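You operate a simulated robot arm through the tools that you are given. There is no shell and no other tool.

The job below is to be done with a simulated two-armed robot. You get a single attempt, and the scene is never put back.

Task
Pack the pink wax box in the case drawer and latch the case.
Fine: the black case; shut its drawer and lid; both of its latches.

Only the result counts: the job must be done as asked and must still hold three seconds after the hand-in. Knocking over, shifting, dropping, spilling or breaking anything else fails it. Lids that push on must go on centred and level and be pressed home; caps that screw on are set level and turned clockwise until they are tight.

Robot
Two 7-joint arms with two-finger parallel grippers on one trunk that stands fixed in place. Base frame: the origin is at the foot of the trunk, x ahead of it, y to its left, z up; the work surface is at about z = 72. Readings come in cm, rad, newtons and seconds.
The left shoulder is at [7, 16.3, 137], the right one opposite. With the tool pointing down near the work surface each hand reaches from about 10 to 80 cm from the base axis, measured 20 degrees to its own side. Payload 3.43 kg a hand.
Tool frame (each hand has its own): the origin (TCP) lies between the finger pads and is the grasp point; the fingertips stand 3.4 cm ahead of it; z points along the fingers, y is the line along which they close. Largest opening 12.8 cm; finger width 2.4, thickness 1.2; the body of the gripper, 4.8 by 13 cm, starts 9.6 cm behind the TCP.
Orientation is that of the tool frame in the base frame, as a unit quaternion [w, x, y, z]. With the fingers straight down and closing along the base's y, the tool's x points along the base's -x, its y along +y and its z along -z.

Tools
- The arms move only by the tool move_arm. It takes "left_deltas", "right_deltas" or both (then of equal length, played together; a hand with none holds still); each is a list of rows, each a list of 7 numbers: the shift along the tool's x, y, z in units of 500 mm (1.0 is 500 mm), then the turn, a rotation vector about the tool's x, y, z in units of 60 degrees (1.0 is 60 degrees), then the gripper command, from -1 (shut) to 1 (fully open), values between in proportion. In form: [[dx, dy, dz, wx, wy, wz, jaw], ...]. A call has 1 to 20 rows; each row is the pose to reach, as a shift and turn from the pose commanded when the call began, along the tool's axes at that moment. A call with a number of a shift or a turn outside -1 to 1 is refused whole. Each row takes 0.2 s and may step no farther than 5 cm and 0.15 rad from the row before; otherwise, or with a gripper value out of range, the whole call is refused. A pose out of reach is approached as far as the arm can. The call stops where the force on the tool passes 50 N (or 10 N more than at its start, if that is more) or the arm is blocked; 0.2 s more then pass. Each finger travels about 15.3 cm/s and halts on what it meets, pressing with about 28 N; the grip force reading is that of the motor and also rises with nothing between the fingers. The clock runs only during rows and for 0.2 s after the last one: add rows that repeat a pose to give the fingers time. It gives the time, the measured TCP pose, the force on the tool (base axes), the opening and the grip force at its end, in the units of the frame above (readings bear some noise), with the torque about the TCP (base axes, N m) and any sound that the robot's microphone picked up.
- Cameras (640 x 400 px; columns grow to the right, rows downward): "scene" is now at [12.24, 2.96, 157.89]; the picture's right is [0.50, -0.86, 0.00], its down [-0.62, -0.36, -0.70] and it looks along [0.60, 0.35, -0.72] (base axes); focal length 281 px, centre (320, 200). "left" rides on the left gripper at [7.6, 1.1, -16] in its tool frame; the picture's right is [-0.15, 0.99, 0.00], its down [-0.88, -0.13, -0.46] and it looks along [-0.45, -0.07, 0.89] (tool axes); focal length 234 px, centre (320, 200). "right" rides on the right gripper at [7.6, -1.1, -16] in its tool frame; the picture's right is [0.15, 0.99, 0.00], its down [-0.88, 0.13, -0.46] and it looks along [-0.45, 0.07, 0.89] (tool axes); focal length 234 px, centre (320, 200). There is no depth. A picture from a camera that has moved, and an enlarged one, comes with that camera's place and axes in the base frame and with its lens. The place of the scene camera against the robot may be out by one fixed shift of up to 1.8 cm in any direction.
- grab_frame(camera): a new picture of that camera. The clock stands still meanwhile.
- slide_trunk(by): slides the trunk up (or, below 0, down) by that many cm; the arms and the scene camera ride with it, the base frame stays. It gives what a move gives, with no picture.
- head_to(pan, tilt): turns the head with the scene camera to pan (to the left, within 1.501 rad either way) and tilt (down, from -0.506 to 1.204), counted from straight ahead of the robot. It gives what a move gives.
- inspect(camera, box): a new picture of the part [left, top, right, bottom] of that camera's present view, enlarged. The clock stands still meanwhile.
- close_job(): hands the job in; it is judged then, once.

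Places have to be worked out from the pictures, the camera data and where the tool is seen. Open the grippers and draw the arms clear of the work before you hand the job in, unless the task says otherwise.

The tools are called as name(argument=value, ...) on one line, values as JSON. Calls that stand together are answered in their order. move_arm: Moves the arms, as the interface text tells. Its arguments: {"type":"object","properties":{"left_deltas":{"type":"array","items":{"type":"array","items":{"type":"number"}}},"right_deltas":{"type":"array","items":{"type":"array","items":{"type":"number"}}}},"required":[]} The other tools are called the same way: slide_trunk (by) slides the trunk up or down; head_to (pan, tilt) turns the head that bears the scene camera; grab_frame (camera) takes a picture; inspect (camera, box) takes an enlarged picture of a part of a camera's view; close_job () hands the job in.

At the start:

```text
time: 0.0
left_tcp_pos: [38.82, 45.65, 123.69]
left_tool_rot: [-0.001, -0.001, 1.0, 0.0]
left_ft_force: [-0.4, 0.7, 0.0]
left_wrist_torque: [-0.03, 0.01, 0.0]
left_gripper_width: 12.78
left_grip_force: 0.1
right_tcp_pos: [64.29, 0.88, 128.03]
right_tool_rot: [0.0, 0.001, 1.0, 0.0]
right_ft_force: [-0.5, -0.6, -0.2]
right_wrist_torque: [0.03, 0.0, 0.02]
right_gripper_width: 12.78
right_grip_force: 0.1
trunk travel left (down, up): [-85.0, 9.0]
head pan, tilt: [0.529, 0.799]
```

scene: 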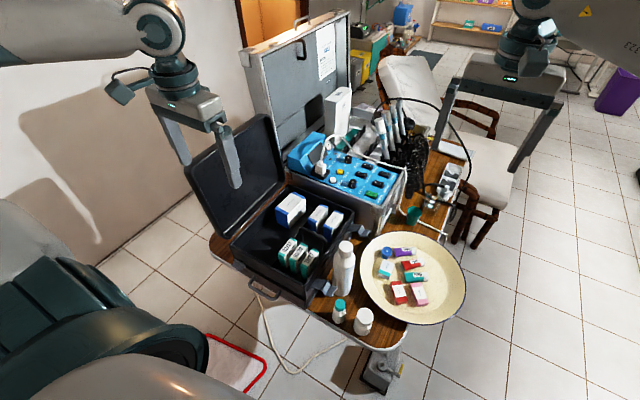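
right: 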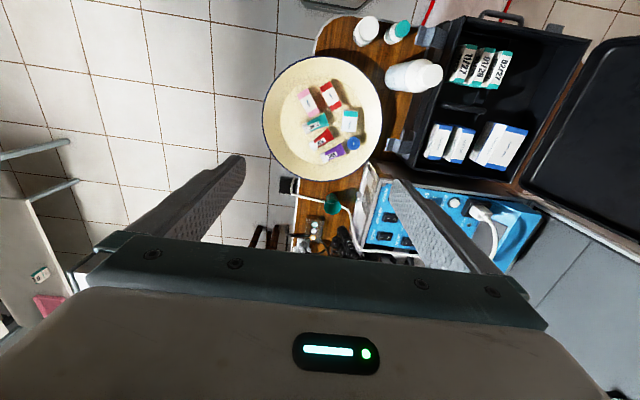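
left: 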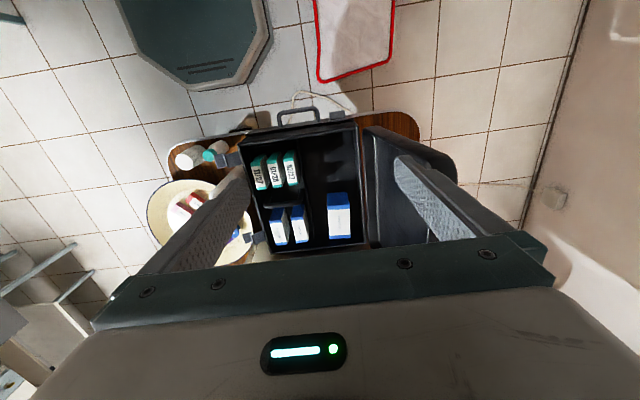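

The pictures show an open black case with boxes inside, and a plate with small boxes, one of them pink. I'll look closer at both.

inspect(camera="scene", box=[180, 110, 360, 310])

inspect(camera="scene", box=[320, 220, 480, 340])

inspect(camera="right", box=[250, 0, 640, 240])

inspect(camera="left", box=[140, 80, 460, 280])

```text
2.00 times, centred on (270, 210) of scene
camera zoom: at [12.24, 2.96, 157.89], right [0.5, -0.86, 0.0], down [-0.62, -0.36, -0.7], along [0.6, 0.35, -0.72], focal length 562 px, centre (420, 180)
```

zoom: 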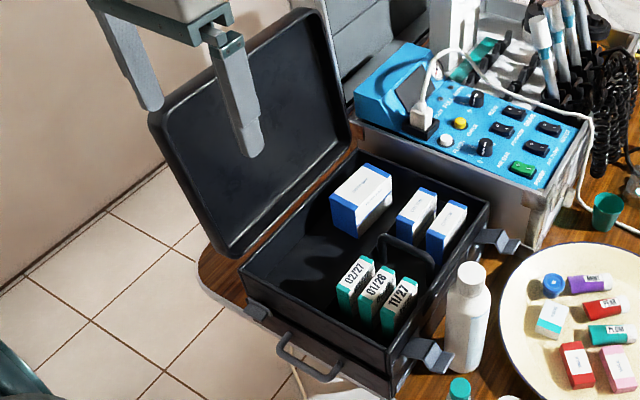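

```text
3.33 times, centred on (400, 280) of scene
camera zoom: at [12.24, 2.96, 157.89], right [0.5, -0.86, 0.0], down [-0.62, -0.36, -0.7], along [0.6, 0.35, -0.72], focal length 937 px, centre (53, -67)
```

zoom: 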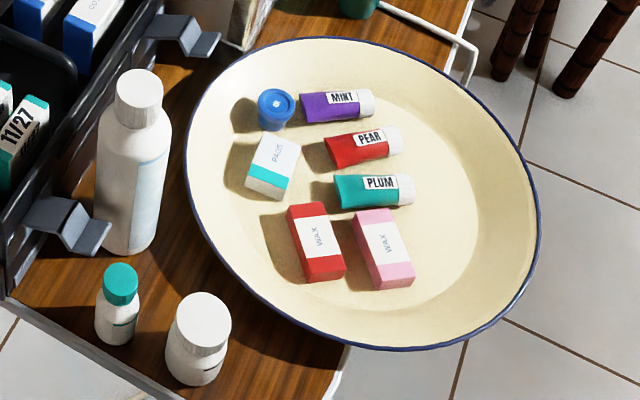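

```text
1.64 times, centred on (445, 120) of right
camera zoom: at [56.79, -0.16, 144.06], right [-0.14, 0.99, 0.0], down [0.88, 0.13, 0.46], along [0.45, 0.07, -0.89], focal length 384 px, centre (115, 331)
```

zoom: 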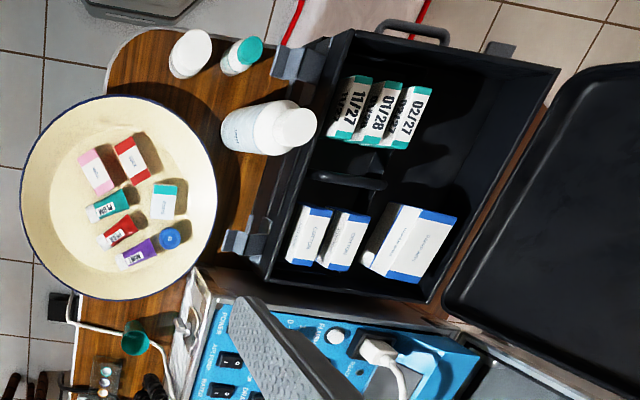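

```text
2.00 times, centred on (300, 180) of left
camera zoom: at [31.25, 46.86, 139.61], right [0.15, 0.99, 0.0], down [0.88, -0.13, 0.46], along [0.45, -0.07, -0.89], focal length 468 px, centre (360, 240)
```

zoom: 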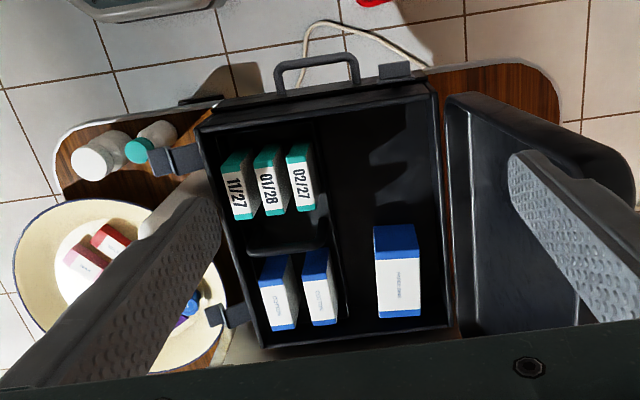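

I'll zoom more on the case's near face (handle, clasps) to understand the drawer and latches.

inspect(camera="scene", box=[220, 240, 350, 320])

inspect(camera="left", box=[200, 85, 380, 185])

inspect(camera="right", box=[370, 0, 600, 130])

inspect(camera="scene", box=[180, 110, 300, 200])

```text
4.92 times, centred on (285, 280) of scene
camera zoom: at [12.24, 2.96, 157.89], right [0.5, -0.86, 0.0], down [-0.62, -0.36, -0.7], along [0.6, 0.35, -0.72], focal length 1384 px, centre (492, -194)
```

zoom: 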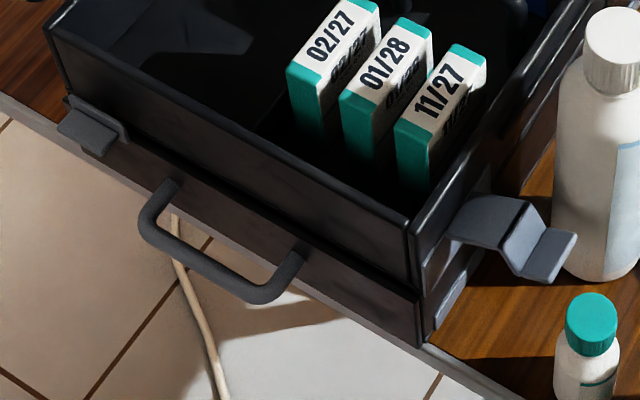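

```text
3.56 times, centred on (290, 135) of left
camera zoom: at [31.25, 46.86, 139.61], right [0.15, 0.99, 0.0], down [0.88, -0.13, 0.46], along [0.45, -0.07, -0.89], focal length 833 px, centre (427, 431)
```

zoom: 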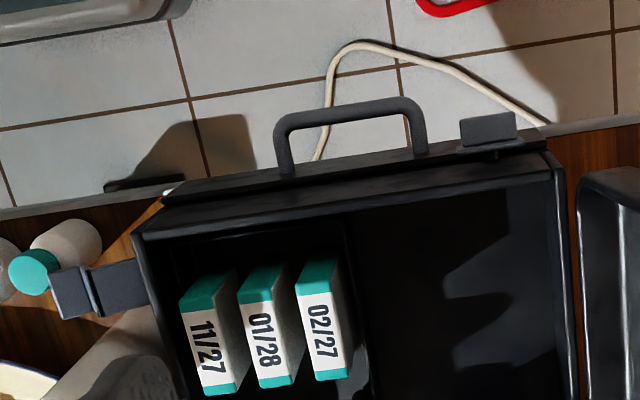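

```text
2.78 times, centred on (485, 65) of right
camera zoom: at [56.79, -0.16, 144.06], right [-0.14, 0.99, 0.0], down [0.88, 0.13, 0.46], along [0.45, 0.07, -0.89], focal length 652 px, centre (-139, 576)
```

zoom: 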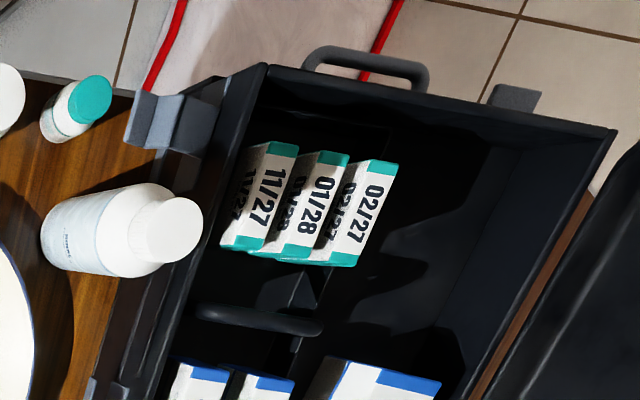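

```text
4.44 times, centred on (240, 155) of scene
camera zoom: at [12.24, 2.96, 157.89], right [0.5, -0.86, 0.0], down [-0.62, -0.36, -0.7], along [0.6, 0.35, -0.72], focal length 1249 px, centre (676, 400)
```

zoom: 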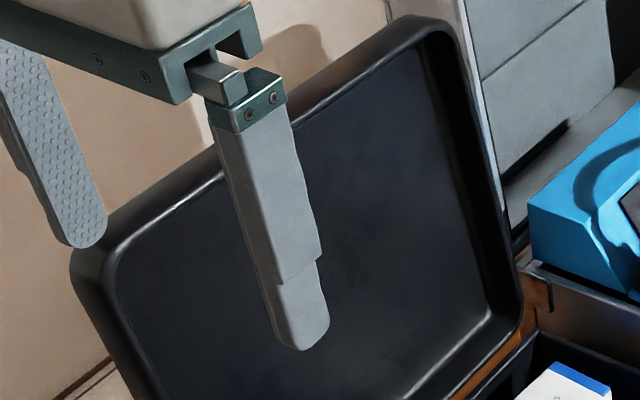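

The drawer seems to be the lower -x face with the U handle, with a grey tab above it at its left end; clasps sit on the -y face. I'll lower the left hand, tilted forward, to look at the drawer face closely.

move_arm(left_deltas=[[0.037, -0.01, 0.074, 0, -0.071, 0, 1], [0.074, -0.02, 0.148, 0, -0.142, 0, 1], [0.111, -0.03, 0.222, 0, -0.214, 0, 1], [0.149, -0.04, 0.297, 0, -0.286, 0, 1], [0.186, -0.05, 0.371, 0, -0.357, 0, 1], [0.223, -0.06, 0.446, 0, -0.429, 0, 1], [0.26, -0.07, 0.52, 0, -0.5, 0, 1]])

grab_frame(camera="left")

grab_frame(camera="scene")

```text
time: 1.6
left_tcp_pos: [26.97, 44.99, 94.94]
left_tool_rot: [0.259, -0.003, 0.966, -0.002]
left_ft_force: [-0.2, 0.5, 0.6]
left_wrist_torque: [-0.03, -0.01, 0.0]
left_gripper_width: 12.78
left_grip_force: 0.1
left hand out of reach, approached as far as the arm can: row 3, 4, 5, 6, 7
right_tcp_pos: [64.33, 1.03, 128.09]
right_tool_rot: [0.0, 0.0, 1.0, -0.001]
right_ft_force: [-0.5, 0.1, 0.1]
right_wrist_torque: [0.0, 0.0, -0.02]
right_gripper_width: 12.77
right_grip_force: 0.0
trunk travel left (down, up): [-85.0, 9.0]
head pan, tilt: [0.529, 0.799]
```

```text
taken
camera left: at [12.53, 46.22, 104.98], right [0.12, 0.99, 0.07], down [0.54, -0.13, 0.84], along [0.84, -0.07, -0.55], focal length 234 px, centre (320, 200)
```

left: 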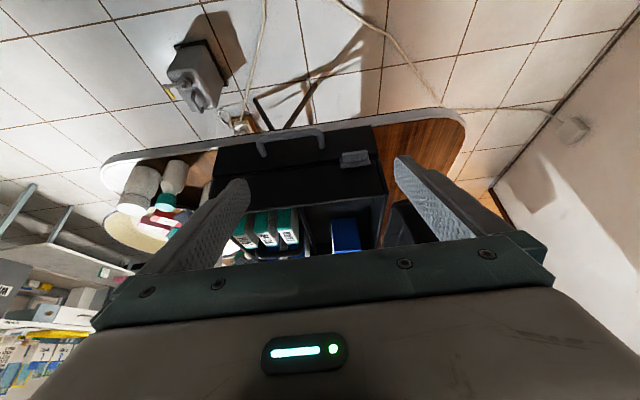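

```text
taken
camera scene: at [12.26, 3.11, 157.9], right [0.5, -0.86, 0.0], down [-0.62, -0.36, -0.7], along [0.6, 0.35, -0.72], focal length 281 px, centre (320, 200)
```

scene: 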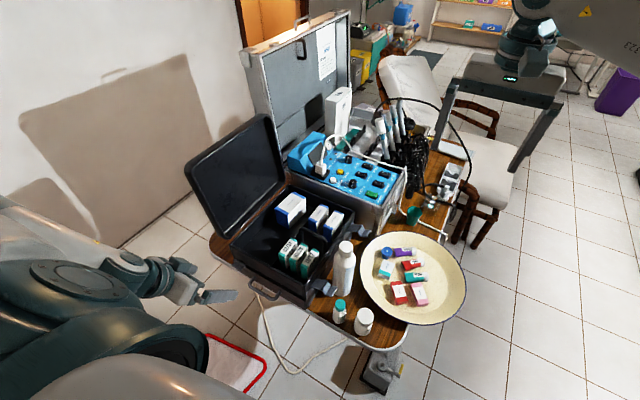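

I see the drawer face upside down in this view (image down is up). Zooming in.

inspect(camera="left", box=[200, 100, 400, 225])

inspect(camera="left", box=[310, 120, 400, 176])

inspect(camera="scene", box=[200, 210, 320, 310])

```text
3.20 times, centred on (300, 162) of left
camera zoom: at [12.53, 46.22, 104.98], right [0.12, 0.99, 0.07], down [0.54, -0.13, 0.84], along [0.84, -0.07, -0.55], focal length 749 px, centre (384, 320)
```

zoom: 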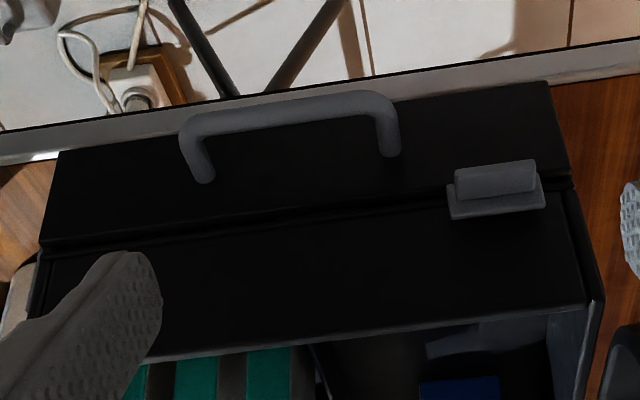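

```text
7.11 times, centred on (355, 148) of left
camera zoom: at [12.53, 46.22, 104.98], right [0.12, 0.99, 0.07], down [0.54, -0.13, 0.84], along [0.84, -0.07, -0.55], focal length 1665 px, centre (71, 570)
```

zoom: 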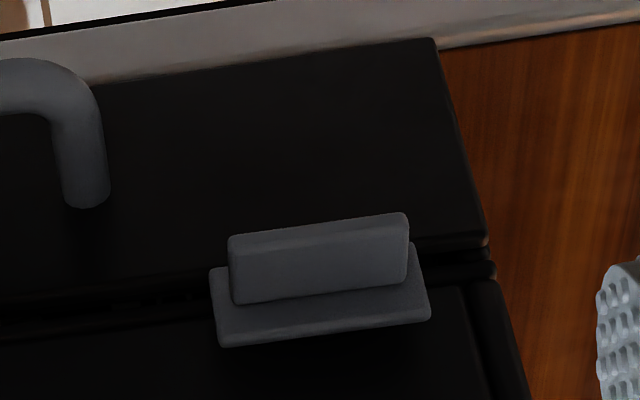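

```text
4.00 times, centred on (260, 260) of scene
camera zoom: at [12.26, 3.11, 157.9], right [0.5, -0.86, 0.0], down [-0.62, -0.36, -0.7], along [0.6, 0.35, -0.72], focal length 1124 px, centre (560, -40)
```

zoom: 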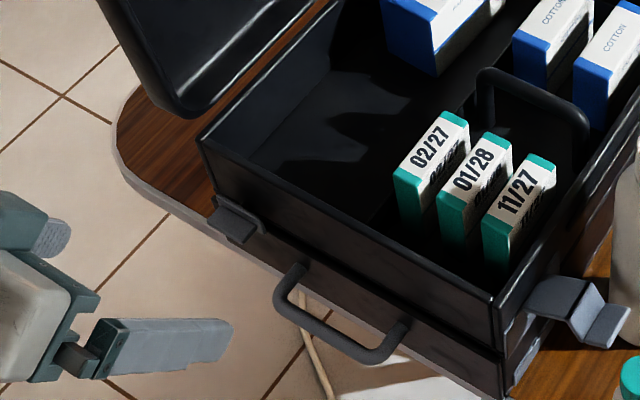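

The drawer front spans about y 26–54, z 72–79, with the handle bar near x≈37.4, y≈40, z≈75.5, and a catch-like tab at y≈50, z≈80. I'll bring the left hand back to vertical, above and in front of the handle.

move_arm(left_deltas=[[-0.05, -0.01, -0.004, 0, 0.1, 0, 1], [-0.1, -0.02, -0.008, 0, 0.2, 0, 1], [-0.15, -0.02, -0.012, 0, 0.3, 0, 1], [-0.2, -0.03, -0.016, 0, 0.4, 0, 1], [-0.244, -0.04, -0.021, 0, 0.5, 0, 1], [-0.244, -0.04, -0.021, 0, 0.5, 0, 1]])

```text
time: 3.0
left_tcp_pos: [37.04, 42.73, 102.1]
left_tool_rot: [0.0, 0.001, 1.0, 0.0]
left_ft_force: [0.3, -0.4, 0.3]
left_wrist_torque: [-0.01, -0.03, 0.02]
left_gripper_width: 12.81
left_grip_force: 0.0
left hand out of reach, approached as far as the arm can: row 1
right_tcp_pos: [64.19, 0.83, 128.13]
right_tool_rot: [0.001, 0.0, 1.0, 0.0]
right_ft_force: [0.0, 0.4, 0.0]
right_wrist_torque: [-0.01, 0.0, -0.01]
right_gripper_width: 12.79
right_grip_force: 0.1
trunk travel left (down, up): [-85.0, 9.0]
head pan, tilt: [0.529, 0.799]
```

Now rotating the left hand about its vertical axis (first half of 90°) so its fingers close along x.

move_arm(left_deltas=[[0, 0, 0, 0, 0, 0.125, 1], [0, 0, 0, 0, 0, 0.25, 1], [0, 0, 0, 0, 0, 0.375, 1], [0, 0, 0, 0, 0, 0.5, 1], [0, 0, 0, 0, 0, 0.625, 1], [0, 0, 0, 0, 0, 0.75, 1]])

move_arm(left_deltas=[[0, 0, 0, 0, 0, 0.125, 1], [0, 0, 0, 0, 0, 0.25, 1], [0, 0, 0, 0, 0, 0.375, 1], [0, 0, 0, 0, 0, 0.5, 1], [0, 0, 0, 0, 0, 0.625, 1], [0, 0, 0, 0, 0, 0.75, 1], [0, 0, 0, 0, 0, 0.75, 1]])

grab_frame(camera="left")

grab_frame(camera="scene")

```text
time: 4.4
left_tcp_pos: [36.88, 43.0, 101.94]
left_tool_rot: [0.0, 0.382, 0.924, 0.0]
left_ft_force: [0.2, -1.2, 0.5]
left_wrist_torque: [-0.02, 0.01, -0.02]
left_gripper_width: 12.81
left_grip_force: 0.1
right_tcp_pos: [64.14, 0.91, 128.04]
right_tool_rot: [0.0, 0.002, 1.0, -0.001]
right_ft_force: [-0.6, 0.7, 0.7]
right_wrist_torque: [0.0, -0.01, -0.01]
right_gripper_width: 12.79
right_grip_force: 0.0
trunk travel left (down, up): [-85.0, 9.0]
head pan, tilt: [0.529, 0.799]
```

```text
time: 6.0
left_tcp_pos: [36.93, 42.94, 101.99]
left_tool_rot: [0.0, 0.707, 0.707, 0.0]
left_ft_force: [-0.3, 0.5, -0.2]
left_wrist_torque: [0.0, 0.02, 0.0]
left_gripper_width: 12.79
left_grip_force: 0.0
right_tcp_pos: [64.23, 0.81, 128.03]
right_tool_rot: [0.0, 0.001, 1.0, 0.001]
right_ft_force: [0.1, -0.6, -0.3]
right_wrist_torque: [0.02, 0.0, -0.02]
right_gripper_width: 12.78
right_grip_force: 0.0
trunk travel left (down, up): [-85.0, 9.0]
head pan, tilt: [0.529, 0.799]
```

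```text
taken
camera left: at [38.05, 50.57, 117.92], right [0.99, -0.15, 0.0], down [-0.13, -0.88, 0.46], along [-0.07, -0.45, -0.89], focal length 234 px, centre (320, 200)
```

left: 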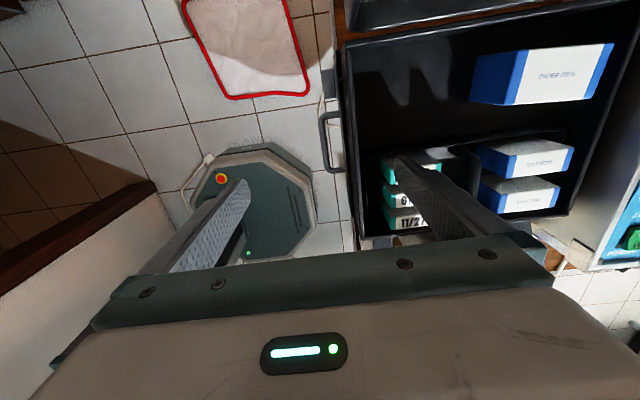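

```text
taken
camera scene: at [12.24, 2.95, 157.89], right [0.5, -0.86, 0.0], down [-0.62, -0.36, -0.7], along [0.6, 0.35, -0.72], focal length 281 px, centre (320, 200)
```

scene: 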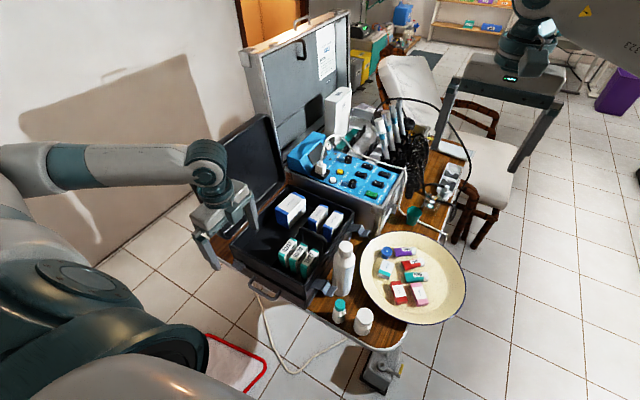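

Zoom in on the handle from the rotated left camera to fix its place.

inspect(camera="left", box=[290, 60, 390, 200])

```text
2.86 times, centred on (340, 130) of left
camera zoom: at [38.05, 50.57, 117.92], right [0.99, -0.15, 0.0], down [-0.13, -0.88, 0.46], along [-0.07, -0.45, -0.89], focal length 669 px, centre (263, 400)
```

zoom: 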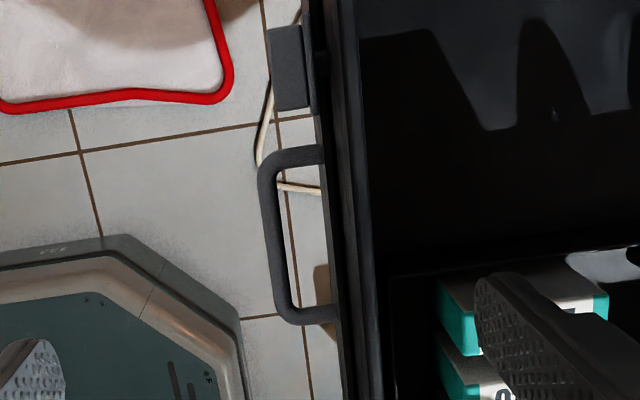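

Handle bar is centred near x=37.0, y=40.2, and the gap to the face is about 3 cm. I'll narrow the fingers to ~3.2 cm, tilt 10°, and descend partway.

move_arm(left_deltas=[[-0.015, -0.001, 0.05, -0.042, 0, 0, -0.5], [-0.029, -0.002, 0.11, -0.084, 0, 0, -0.5], [-0.044, -0.003, 0.19, -0.125, 0, 0, -0.5], [-0.058, -0.004, 0.27, -0.167, 0, 0, -0.5], [-0.058, -0.004, 0.27, -0.167, 0, 0, -0.5]])

grab_frame(camera="left")

inspect(camera="scene", box=[180, 180, 340, 320])

```text
time: 7.2
left_tcp_pos: [36.74, 40.03, 88.42]
left_tool_rot: [0.062, 0.704, 0.705, 0.062]
left_ft_force: [0.4, -0.5, 0.6]
left_wrist_torque: [0.01, 0.01, -0.01]
left_gripper_width: 3.18
left_grip_force: 0.0
right_tcp_pos: [64.2, 0.86, 127.99]
right_tool_rot: [0.001, 0.002, 1.0, 0.0]
right_ft_force: [-0.7, 0.2, -0.4]
right_wrist_torque: [-0.02, -0.01, 0.05]
right_gripper_width: 12.78
right_grip_force: 0.1
trunk travel left (down, up): [-85.0, 9.0]
head pan, tilt: [0.529, 0.799]
```

```text
taken
camera left: at [35.11, 47.7, 104.36], right [0.97, -0.15, 0.17], down [-0.21, -0.88, 0.43], along [0.09, -0.45, -0.89], focal length 234 px, centre (320, 200)
```

left: 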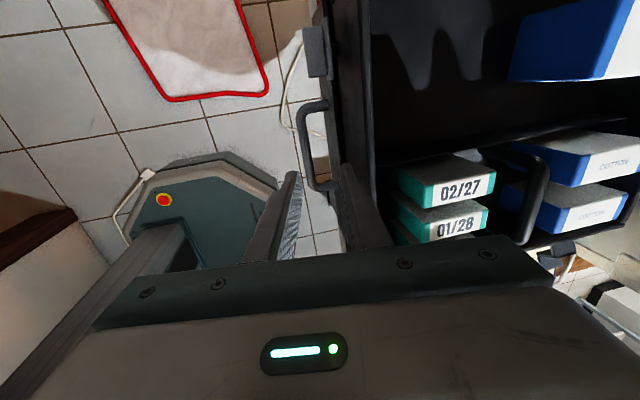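

```text
2.86 times, centred on (260, 250) of scene
camera zoom: at [12.23, 2.93, 157.89], right [0.5, -0.86, 0.0], down [-0.62, -0.36, -0.7], along [0.6, 0.35, -0.72], focal length 803 px, centre (491, 57)
```

zoom: 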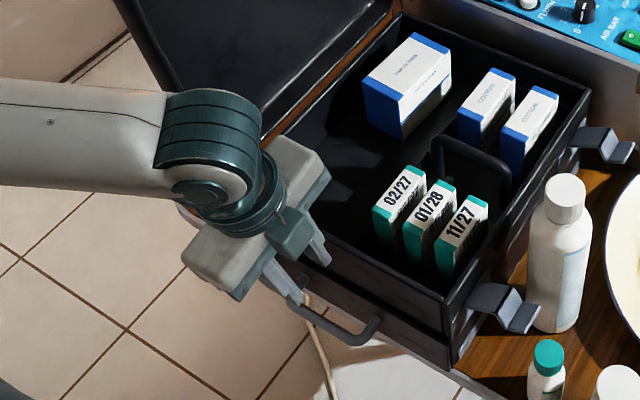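

Checking the bar's x again from this closer view before descending.

inspect(camera="left", box=[280, 80, 380, 220])

```text
2.86 times, centred on (330, 150) of left
camera zoom: at [35.11, 47.7, 104.36], right [0.97, -0.15, 0.17], down [-0.21, -0.88, 0.43], along [0.09, -0.45, -0.89], focal length 669 px, centre (291, 343)
```

zoom: 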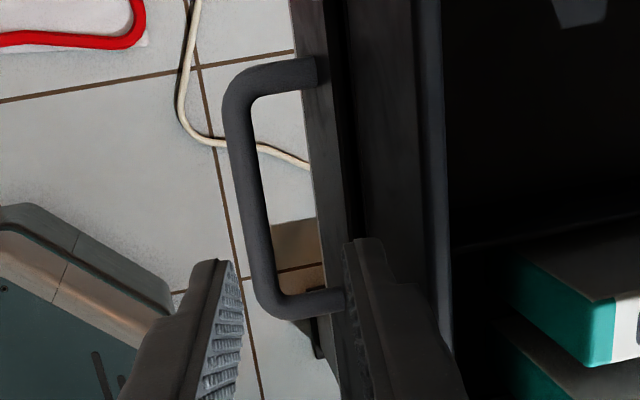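

The bar is at x≈37.3, y≈40.3, so the inner finger will fall in the gap. Descending to z≈77.2.

move_arm(left_deltas=[[0, -0.012, 0.073, 0, 0, 0, -0.5], [0, -0.025, 0.147, 0, 0, 0, -0.5], [0, -0.038, 0.22, 0, 0, 0, -0.5], [0, -0.038, 0.22, 0, 0, 0, -0.5]])

grab_frame(camera="left")

inspect(camera="scene", box=[180, 180, 340, 320])

```text
time: 8.2
left_tcp_pos: [36.57, 40.01, 77.38]
left_tool_rot: [0.061, 0.705, 0.704, 0.062]
left_ft_force: [-0.8, -0.4, -0.4]
left_wrist_torque: [0.01, 0.02, 0.03]
left_gripper_width: 3.18
left_grip_force: 0.0
right_tcp_pos: [64.29, 0.87, 128.08]
right_tool_rot: [0.0, 0.001, 1.0, 0.0]
right_ft_force: [0.8, -0.6, 0.1]
right_wrist_torque: [0.03, 0.01, 0.02]
right_gripper_width: 12.77
right_grip_force: 0.1
trunk travel left (down, up): [-85.0, 9.0]
head pan, tilt: [0.529, 0.799]
```

```text
taken
camera left: at [34.95, 47.66, 93.24], right [0.97, -0.15, 0.17], down [-0.21, -0.88, 0.43], along [0.09, -0.45, -0.89], focal length 234 px, centre (320, 200)
```

left: 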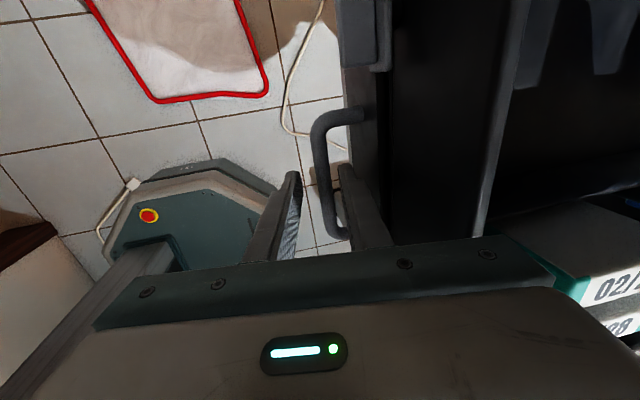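

```text
2.86 times, centred on (260, 250) of scene
camera zoom: at [12.23, 2.95, 157.89], right [0.5, -0.86, 0.0], down [-0.62, -0.36, -0.7], along [0.6, 0.35, -0.72], focal length 803 px, centre (491, 57)
```

zoom: 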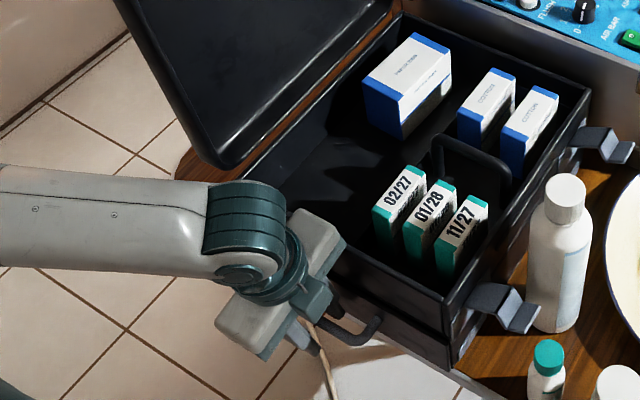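

The bar sits between the fingers; closing on it.

move_arm(left_deltas=[[0, 0, 0, 0, 0, 0, -1], [0, 0, 0, 0, 0, 0, -1], [0, 0, 0, 0, 0, 0, -1]])

```text
time: 9.0
left_tcp_pos: [36.73, 39.9, 77.38]
left_tool_rot: [0.063, 0.704, 0.704, 0.062]
left_ft_force: [5.2, 1.6, 5.9]
left_wrist_torque: [0.01, -0.06, -1.03]
left_gripper_width: 1.15
left_grip_force: 45.0
right_tcp_pos: [64.26, 0.85, 128.1]
right_tool_rot: [-0.001, 0.001, 1.0, 0.001]
right_ft_force: [-1.1, 0.2, 0.4]
right_wrist_torque: [0.01, 0.01, 0.03]
right_gripper_width: 12.78
right_grip_force: 0.0
trunk travel left (down, up): [-85.0, 9.0]
head pan, tilt: [0.529, 0.799]
```

Gripped at 1.15 cm. Pulling gently 3 cm in -x to see whether the drawer is free.

move_arm(left_deltas=[[0, -0.01, -0.0017, 0, 0, 0, -1], [0, -0.02, -0.0035, 0, 0, 0, -1], [0, -0.03, -0.0052, 0, 0, 0, -1], [0, -0.04, -0.007, 0, 0, 0, -1], [0, -0.05, -0.0087, 0, 0, 0, -1], [0, -0.059, -0.0104, 0, 0, 0, -1]])

grab_frame(camera="left")

```text
time: 10.4
left_tcp_pos: [33.8, 40.03, 77.51]
left_tool_rot: [0.062, 0.704, 0.705, 0.064]
left_ft_force: [1.7, 6.0, 22.8]
left_wrist_torque: [-0.34, -0.05, -1.09]
left_gripper_width: 1.16
left_grip_force: 45.5
right_tcp_pos: [64.19, 0.85, 128.14]
right_tool_rot: [0.0, 0.0, 1.0, 0.0]
right_ft_force: [-0.5, -0.4, 0.2]
right_wrist_torque: [-0.03, -0.01, 0.01]
right_gripper_width: 12.79
right_grip_force: 0.1
trunk travel left (down, up): [-85.0, 9.0]
head pan, tilt: [0.529, 0.799]
```

```text
taken
camera left: at [32.04, 47.63, 93.33], right [0.97, -0.15, 0.17], down [-0.21, -0.88, 0.42], along [0.09, -0.45, -0.89], focal length 234 px, centre (320, 200)
```

left: 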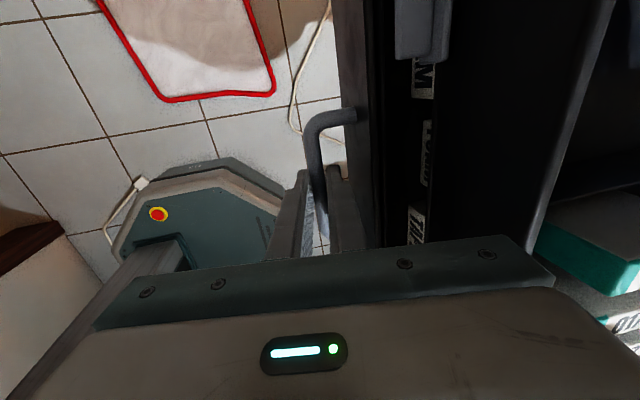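

The drawer slides freely, and labelled compartments appear inside. I'll loosen the grip a little (hooking with the inner finger) and pull further in steps.

move_arm(left_deltas=[[0, 0, 0, 0, 0, 0, -0.75], [0, -0.02, -0.0035, 0, 0, 0, -0.75], [0, -0.04, -0.007, 0, 0, 0, -0.75], [0, -0.06, -0.0104, 0, 0, 0, -0.75], [0, -0.08, -0.0139, 0, 0, 0, -0.75], [0, -0.1, -0.0174, 0, 0, 0, -0.75], [0, -0.12, -0.0209, 0, 0, 0, -0.75], [0, -0.14, -0.0243, 0, 0, 0, -0.75]])

grab_frame(camera="left")

inspect(camera="scene", box=[180, 180, 340, 320])

```text
time: 12.2
left_tcp_pos: [26.55, 40.07, 77.16]
left_tool_rot: [0.062, 0.704, 0.705, 0.062]
left_ft_force: [0.8, 0.0, 0.1]
left_wrist_torque: [0.01, 0.0, -0.01]
left_gripper_width: 1.64
left_grip_force: 0.7
right_tcp_pos: [64.26, 0.92, 127.82]
right_tool_rot: [0.001, 0.001, 1.0, -0.001]
right_ft_force: [-0.4, -0.2, 0.0]
right_wrist_torque: [-0.02, 0.02, -0.01]
right_gripper_width: 12.77
right_grip_force: 0.1
trunk travel left (down, up): [-85.0, 9.0]
head pan, tilt: [0.529, 0.799]
```

```text
taken
camera left: at [24.9, 47.62, 93.09], right [0.97, -0.14, 0.17], down [-0.21, -0.88, 0.43], along [0.09, -0.45, -0.89], focal length 234 px, centre (320, 200)
```

left: 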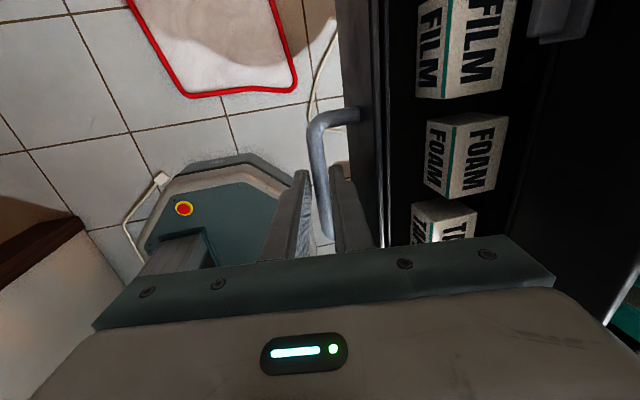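

```text
2.86 times, centred on (260, 250) of scene
camera zoom: at [12.21, 2.96, 157.89], right [0.5, -0.86, 0.0], down [-0.62, -0.36, -0.7], along [0.6, 0.35, -0.72], focal length 803 px, centre (491, 57)
```

zoom: 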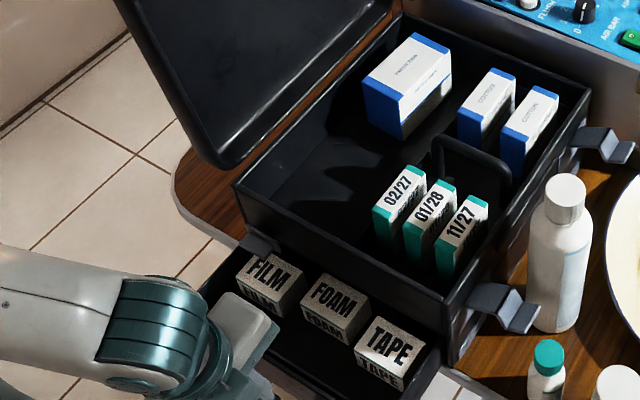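

The drawer holds FILM, FOAM and TAPE boxes near its front. I'll pull it further for space behind them, watching the force.

move_arm(left_deltas=[[0, -0.02, -0.0035, 0, 0, 0, -0.75], [0, -0.04, -0.007, 0, 0, 0, -0.75], [0, -0.06, -0.0104, 0, 0, 0, -0.75], [0, -0.08, -0.0139, 0, 0, 0, -0.75], [0, -0.1, -0.0174, 0, 0, 0, -0.75], [0, -0.12, -0.0209, 0, 0, 0, -0.75]])

grab_frame(camera="left")

inspect(camera="scene", box=[160, 200, 340, 360])

```text
time: 13.6
left_tcp_pos: [20.45, 40.16, 77.16]
left_tool_rot: [0.062, 0.704, 0.705, 0.061]
left_ft_force: [0.4, 0.3, 0.7]
left_wrist_torque: [0.02, -0.03, 0.01]
left_gripper_width: 1.63
left_grip_force: 0.7
right_tcp_pos: [64.28, 0.88, 128.06]
right_tool_rot: [0.0, 0.001, 1.0, -0.001]
right_ft_force: [0.4, 0.0, -0.3]
right_wrist_torque: [0.0, 0.05, -0.02]
right_gripper_width: 12.82
right_grip_force: 0.0
trunk travel left (down, up): [-85.0, 9.0]
head pan, tilt: [0.529, 0.799]
```

```text
taken
camera left: at [18.84, 47.66, 93.12], right [0.97, -0.15, 0.17], down [-0.21, -0.88, 0.43], along [0.09, -0.45, -0.89], focal length 234 px, centre (320, 200)
```

left: 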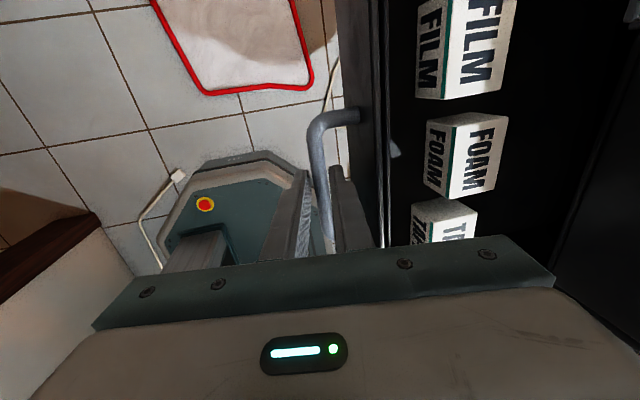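

```text
2.50 times, centred on (250, 280) of scene
camera zoom: at [12.22, 2.94, 157.89], right [0.5, -0.86, 0.0], down [-0.62, -0.36, -0.7], along [0.6, 0.35, -0.72], focal length 703 px, centre (495, 0)
```

zoom: 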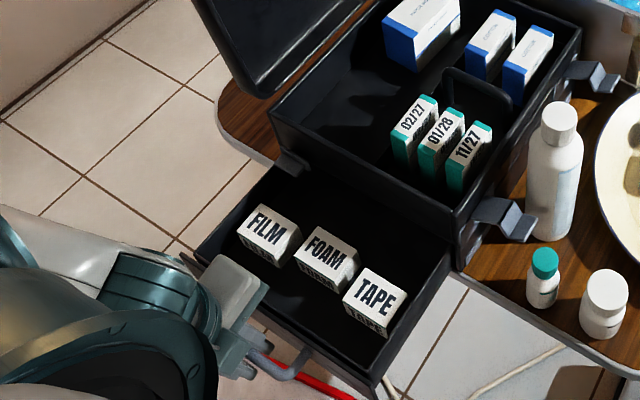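

The drawer is open about 16 cm with free room behind the boxes. I'll lift the left hand off the handle and back up to look down into the drawer.

move_arm(left_deltas=[[0, 0.002, 0, 0, 0, 0, -0.6], [0, 0.012, -0.06, 0, 0, 0, -0.6], [0, 0.024, -0.13, 0, 0, 0, -0.6], [0, 0.04, -0.22, 0, 0, 0, -0.6], [0, 0.056, -0.31, 0, 0, 0, -0.6], [0, 0.072, -0.4, 0, 0, 0, -0.6]])

grab_frame(camera="left")

inspect(camera="scene", box=[160, 200, 340, 360])

```text
time: 15.0
left_tcp_pos: [23.33, 44.15, 93.25]
left_tool_rot: [0.063, 0.704, 0.705, 0.061]
left_ft_force: [0.3, -0.1, 0.4]
left_wrist_torque: [0.01, -0.02, 0.0]
left_gripper_width: 2.56
left_grip_force: 0.0
left hand out of reach, approached as far as the arm can: row 5, 6
right_tcp_pos: [64.37, 0.78, 128.08]
right_tool_rot: [0.0, 0.001, 1.0, 0.0]
right_ft_force: [-0.8, -0.2, -0.4]
right_wrist_torque: [0.01, 0.03, -0.03]
right_gripper_width: 12.79
right_grip_force: 0.0
trunk travel left (down, up): [-85.0, 9.0]
head pan, tilt: [0.529, 0.799]
```

```text
taken
camera left: at [21.66, 51.77, 109.22], right [0.97, -0.14, 0.17], down [-0.21, -0.88, 0.43], along [0.09, -0.45, -0.89], focal length 234 px, centre (320, 200)
```

left: 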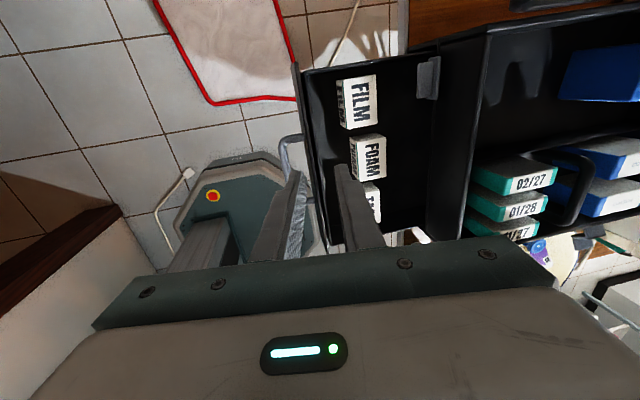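

```text
2.50 times, centred on (250, 280) of scene
camera zoom: at [12.31, 2.89, 157.88], right [0.5, -0.86, 0.0], down [-0.62, -0.36, -0.7], along [0.6, 0.35, -0.72], focal length 703 px, centre (495, 0)
```

zoom: 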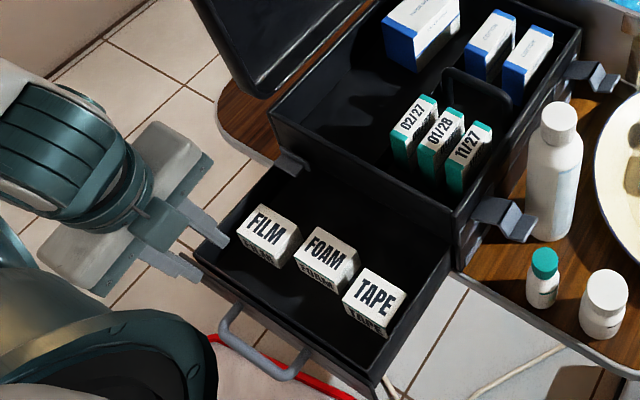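

The gap behind the boxes is only about 6 cm, so I need to know the wax box's size. Zooming on the plate with the right camera.

inspect(camera="right", box=[270, 60, 390, 180])

inspect(camera="left", box=[280, 40, 480, 240])

```text
3.33 times, centred on (330, 120) of right
camera zoom: at [56.85, -0.21, 144.02], right [-0.15, 0.99, 0.0], down [0.88, 0.13, 0.45], along [0.45, 0.07, -0.89], focal length 781 px, centre (287, 467)
```

zoom: 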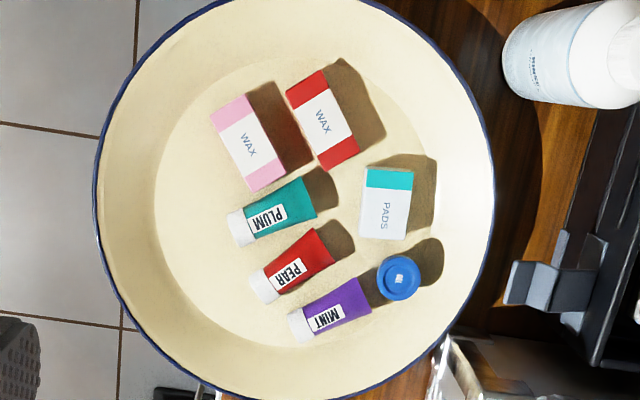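

```text
2.00 times, centred on (380, 140) of left
camera zoom: at [21.66, 51.77, 109.22], right [0.97, -0.14, 0.17], down [-0.21, -0.88, 0.43], along [0.09, -0.45, -0.89], focal length 468 px, centre (200, 320)
```

zoom: 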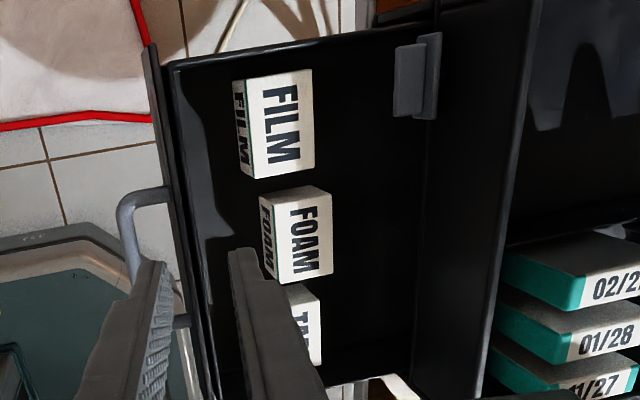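

FILM/FOAM/TAPE fill x≈29.7–35 and the wax box is about 6.8×3.3 cm, so I want ~4 cm more drawer. I'll put the left fingers back around the handle bar.

move_arm(left_deltas=[[-0.04, -0.038, 0.067, 0, 0, 0, -0.6], [-0.081, -0.076, 0.134, 0, 0, 0, -0.6], [-0.081, -0.086, 0.192, 0, 0, 0, -0.6], [-0.081, -0.097, 0.25, 0, 0, 0, -0.6], [-0.081, -0.107, 0.307, 0, 0, 0, -0.6], [-0.081, -0.107, 0.307, 0, 0, 0, -0.75]])

grab_frame(camera="left")

```text
time: 16.4
left_tcp_pos: [20.55, 40.39, 77.3]
left_tool_rot: [0.061, 0.704, 0.705, 0.061]
left_ft_force: [0.1, 0.2, 0.0]
left_wrist_torque: [-0.03, 0.02, 0.04]
left_gripper_width: 1.62
left_grip_force: 0.0
right_tcp_pos: [64.24, 0.89, 128.03]
right_tool_rot: [0.0, 0.001, 1.0, 0.0]
right_ft_force: [0.8, 0.2, -0.3]
right_wrist_torque: [-0.01, -0.01, 0.01]
right_gripper_width: 12.78
right_grip_force: 0.0
trunk travel left (down, up): [-85.0, 9.0]
head pan, tilt: [0.529, 0.799]
```

```text
taken
camera left: at [18.9, 48.04, 93.28], right [0.97, -0.15, 0.17], down [-0.21, -0.88, 0.43], along [0.09, -0.45, -0.89], focal length 234 px, centre (320, 200)
```

left: 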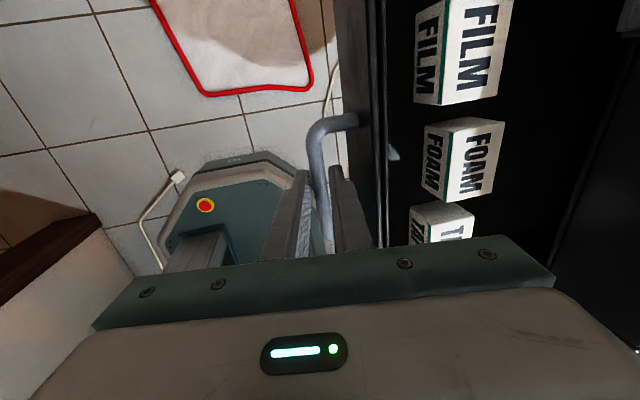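

Hooked again. Pulling 1.5 cm more in small steps to feel for the stop.

move_arm(left_deltas=[[0, -0.008, -0.0014, 0, 0, 0, -0.75], [0, -0.016, -0.0028, 0, 0, 0, -0.75], [0, -0.024, -0.0042, 0, 0, 0, -0.75], [0, -0.03, -0.0052, 0, 0, 0, -0.75]])

move_arm(left_deltas=[[0, -0.008, -0.0014, 0, 0, 0, -0.75], [0, -0.016, -0.0028, 0, 0, 0, -0.75], [0, -0.02, -0.0035, 0, 0, 0, -0.75]])

```text
time: 17.4
left_tcp_pos: [18.97, 40.38, 77.44]
left_tool_rot: [0.062, 0.704, 0.705, 0.062]
left_ft_force: [1.3, -0.4, 0.8]
left_wrist_torque: [-0.02, 0.04, -0.05]
left_gripper_width: 1.69
left_grip_force: 1.2
right_tcp_pos: [64.29, 1.03, 128.01]
right_tool_rot: [0.0, 0.001, 1.0, 0.0]
right_ft_force: [0.1, -0.7, -0.9]
right_wrist_torque: [-0.02, 0.02, -0.02]
right_gripper_width: 12.78
right_grip_force: 0.0
trunk travel left (down, up): [-85.0, 9.0]
head pan, tilt: [0.529, 0.799]
```

```text
time: 18.2
left_tcp_pos: [18.1, 40.35, 77.36]
left_tool_rot: [0.062, 0.704, 0.705, 0.062]
left_ft_force: [1.5, 0.4, -0.3]
left_wrist_torque: [-0.02, -0.06, 0.0]
left_gripper_width: 1.66
left_grip_force: 1.0
right_tcp_pos: [64.36, 0.89, 128.04]
right_tool_rot: [0.001, 0.0, 1.0, 0.0]
right_ft_force: [-0.2, 0.5, -0.1]
right_wrist_torque: [0.04, 0.04, 0.02]
right_gripper_width: 12.79
right_grip_force: 0.0
trunk travel left (down, up): [-85.0, 9.0]
head pan, tilt: [0.529, 0.799]
```

Still free (about 1.5 N); another 1.5 cm.

move_arm(left_deltas=[[0, -0.008, -0.0014, 0, 0, 0, -0.75], [0, -0.016, -0.0028, 0, 0, 0, -0.75], [0, -0.02, -0.0035, 0, 0, 0, -0.75]])

grab_frame(camera="left")

inspect(camera="scene", box=[160, 200, 340, 360])

```text
time: 19.0
left_tcp_pos: [17.21, 40.42, 77.36]
left_tool_rot: [0.061, 0.704, 0.705, 0.062]
left_ft_force: [1.2, -0.3, -0.2]
left_wrist_torque: [-0.02, -0.02, -0.01]
left_gripper_width: 1.67
left_grip_force: 0.5
right_tcp_pos: [64.24, 0.89, 128.12]
right_tool_rot: [0.0, 0.001, 1.0, 0.0]
right_ft_force: [0.3, 0.4, -1.1]
right_wrist_torque: [0.03, 0.01, 0.01]
right_gripper_width: 12.78
right_grip_force: 0.0
trunk travel left (down, up): [-85.0, 9.0]
head pan, tilt: [0.529, 0.799]
```

```text
taken
camera left: at [15.42, 48.01, 93.32], right [0.97, -0.14, 0.17], down [-0.21, -0.88, 0.43], along [0.09, -0.45, -0.89], focal length 234 px, centre (320, 200)
```

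left: 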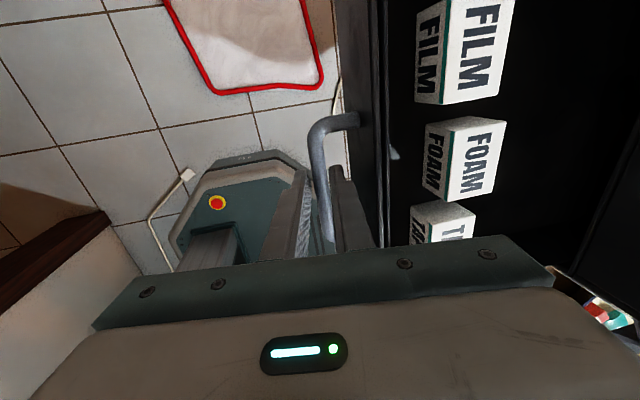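

```text
2.50 times, centred on (250, 280) of scene
camera zoom: at [12.25, 2.96, 157.89], right [0.5, -0.86, 0.0], down [-0.62, -0.36, -0.7], along [0.6, 0.35, -0.72], focal length 703 px, centre (495, 0)
```

zoom: 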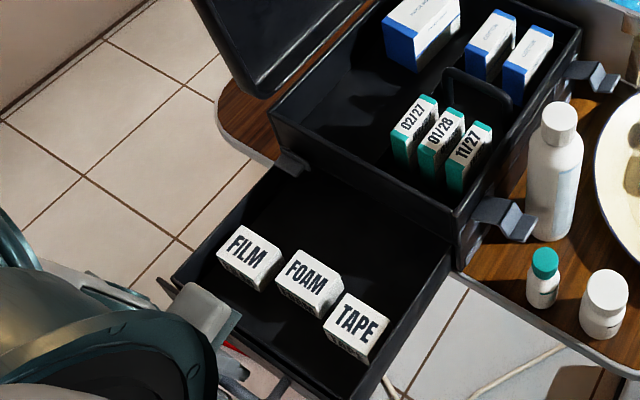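

The drawer is ~19.6 cm open with about 9 cm free behind the boxes. I'll lift the left hand out and park it to the left, clear of the drawer.

move_arm(left_deltas=[[0, 0.002, 0, 0, 0, 0, -0.6], [0, 0.014, -0.079, 0, 0, 0, -0.6], [0, 0.028, -0.158, 0, 0, 0, -0.6], [0.065, 0.065, -0.2, 0, 0, 0, -0.6], [0.13, 0.103, -0.244, 0, 0, 0, -0.6], [0.196, 0.14, -0.286, 0, 0, 0, -0.6], [0.262, 0.178, -0.33, 0, 0, 0, -0.6], [0.327, 0.215, -0.372, 0, 0, 0, -0.6], [0.392, 0.252, -0.415, 0, 0, 0, -0.6]])

grab_frame(camera="scene")

grab_frame(camera="left")

```text
time: 21.0
left_tcp_pos: [25.77, 59.97, 100.05]
left_tool_rot: [0.061, 0.704, 0.705, 0.062]
left_ft_force: [0.1, 0.7, -0.5]
left_wrist_torque: [0.0, 0.03, 0.03]
left_gripper_width: 2.58
left_grip_force: 0.0
right_tcp_pos: [64.38, 0.73, 127.92]
right_tool_rot: [0.0, 0.0, 1.0, 0.0]
right_ft_force: [0.4, -1.2, -0.2]
right_wrist_torque: [0.03, 0.02, 0.01]
right_gripper_width: 12.82
right_grip_force: 0.1
trunk travel left (down, up): [-85.0, 9.0]
head pan, tilt: [0.529, 0.799]
```

```text
taken
camera scene: at [12.3, 2.88, 157.88], right [0.5, -0.86, 0.0], down [-0.62, -0.36, -0.7], along [0.6, 0.35, -0.72], focal length 281 px, centre (320, 200)
```

scene: 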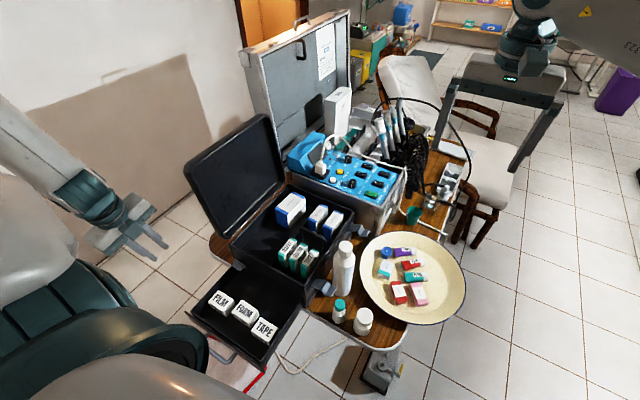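

```text
taken
camera left: at [24.17, 67.6, 115.96], right [0.97, -0.14, 0.17], down [-0.21, -0.88, 0.43], along [0.09, -0.45, -0.89], focal length 234 px, centre (320, 200)
```

left: 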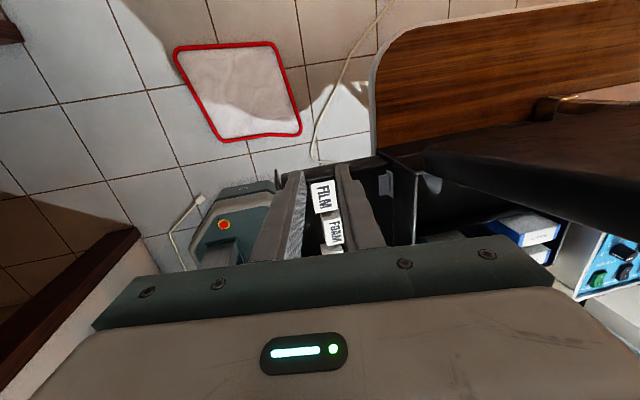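

Now the right hand: moving above the pink box at about (62.9, -2.3), yawed ~38° to match its short side, stopping at z≈95 for a look.

move_arm(right_deltas=[[0.0035, -0.008, 0.08, 0, 0, -0.08, 0], [0.007, -0.016, 0.165, 0, 0, -0.16, 0], [0.0105, -0.024, 0.25, 0, 0, -0.24, 0], [0.014, -0.032, 0.33, 0, 0, -0.32, 0], [0.0175, -0.04, 0.41, 0, 0, -0.4, 0], [0.021, -0.048, 0.5, 0, 0, -0.48, 0], [0.0245, -0.056, 0.58, 0, 0, -0.56, 0], [0.028, -0.064, 0.66, 0, 0, -0.63, 0], [0.028, -0.064, 0.66, 0, 0, -0.63, 0]])

grab_frame(camera="right")

grab_frame(camera="scene")

```text
time: 23.0
left_tcp_pos: [25.73, 59.92, 100.0]
left_tool_rot: [0.061, 0.704, 0.705, 0.061]
left_ft_force: [0.2, -0.1, -0.6]
left_wrist_torque: [0.01, 0.01, 0.0]
left_gripper_width: 2.53
left_grip_force: 0.0
right_tcp_pos: [62.64, -2.03, 95.18]
right_tool_rot: [0.0, -0.324, 0.946, 0.0]
right_ft_force: [0.1, 1.4, -0.3]
right_wrist_torque: [-0.02, 0.03, 0.0]
right_gripper_width: 6.38
right_grip_force: 0.1
trunk travel left (down, up): [-85.0, 9.0]
head pan, tilt: [0.529, 0.799]
```

```text
taken
camera right: at [57.52, -7.52, 111.17], right [-0.72, 0.69, 0.0], down [0.62, 0.64, 0.46], along [0.32, 0.33, -0.89], focal length 234 px, centre (320, 200)
```

right: 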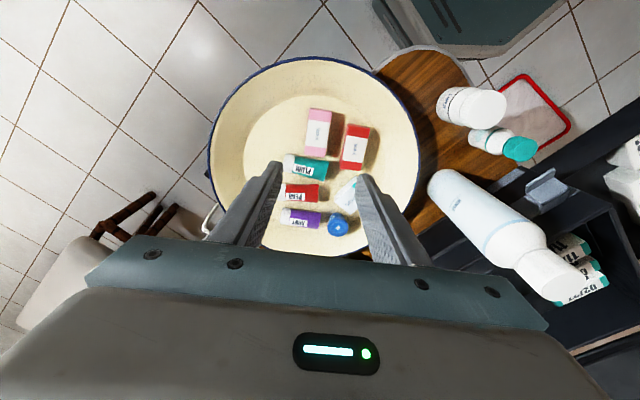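

```text
taken
camera scene: at [12.21, 2.97, 157.89], right [0.5, -0.86, 0.0], down [-0.62, -0.36, -0.7], along [0.6, 0.35, -0.72], focal length 281 px, centre (320, 200)
```

scene: 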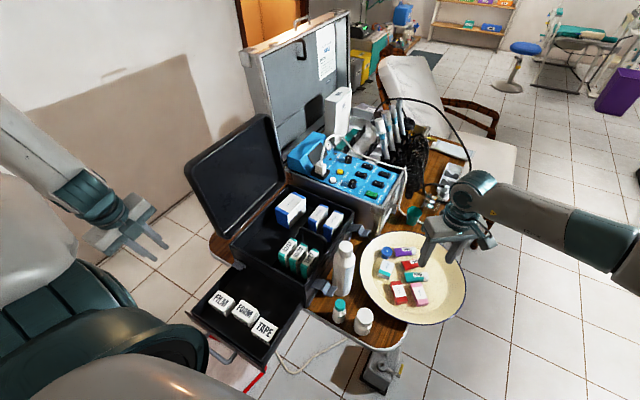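

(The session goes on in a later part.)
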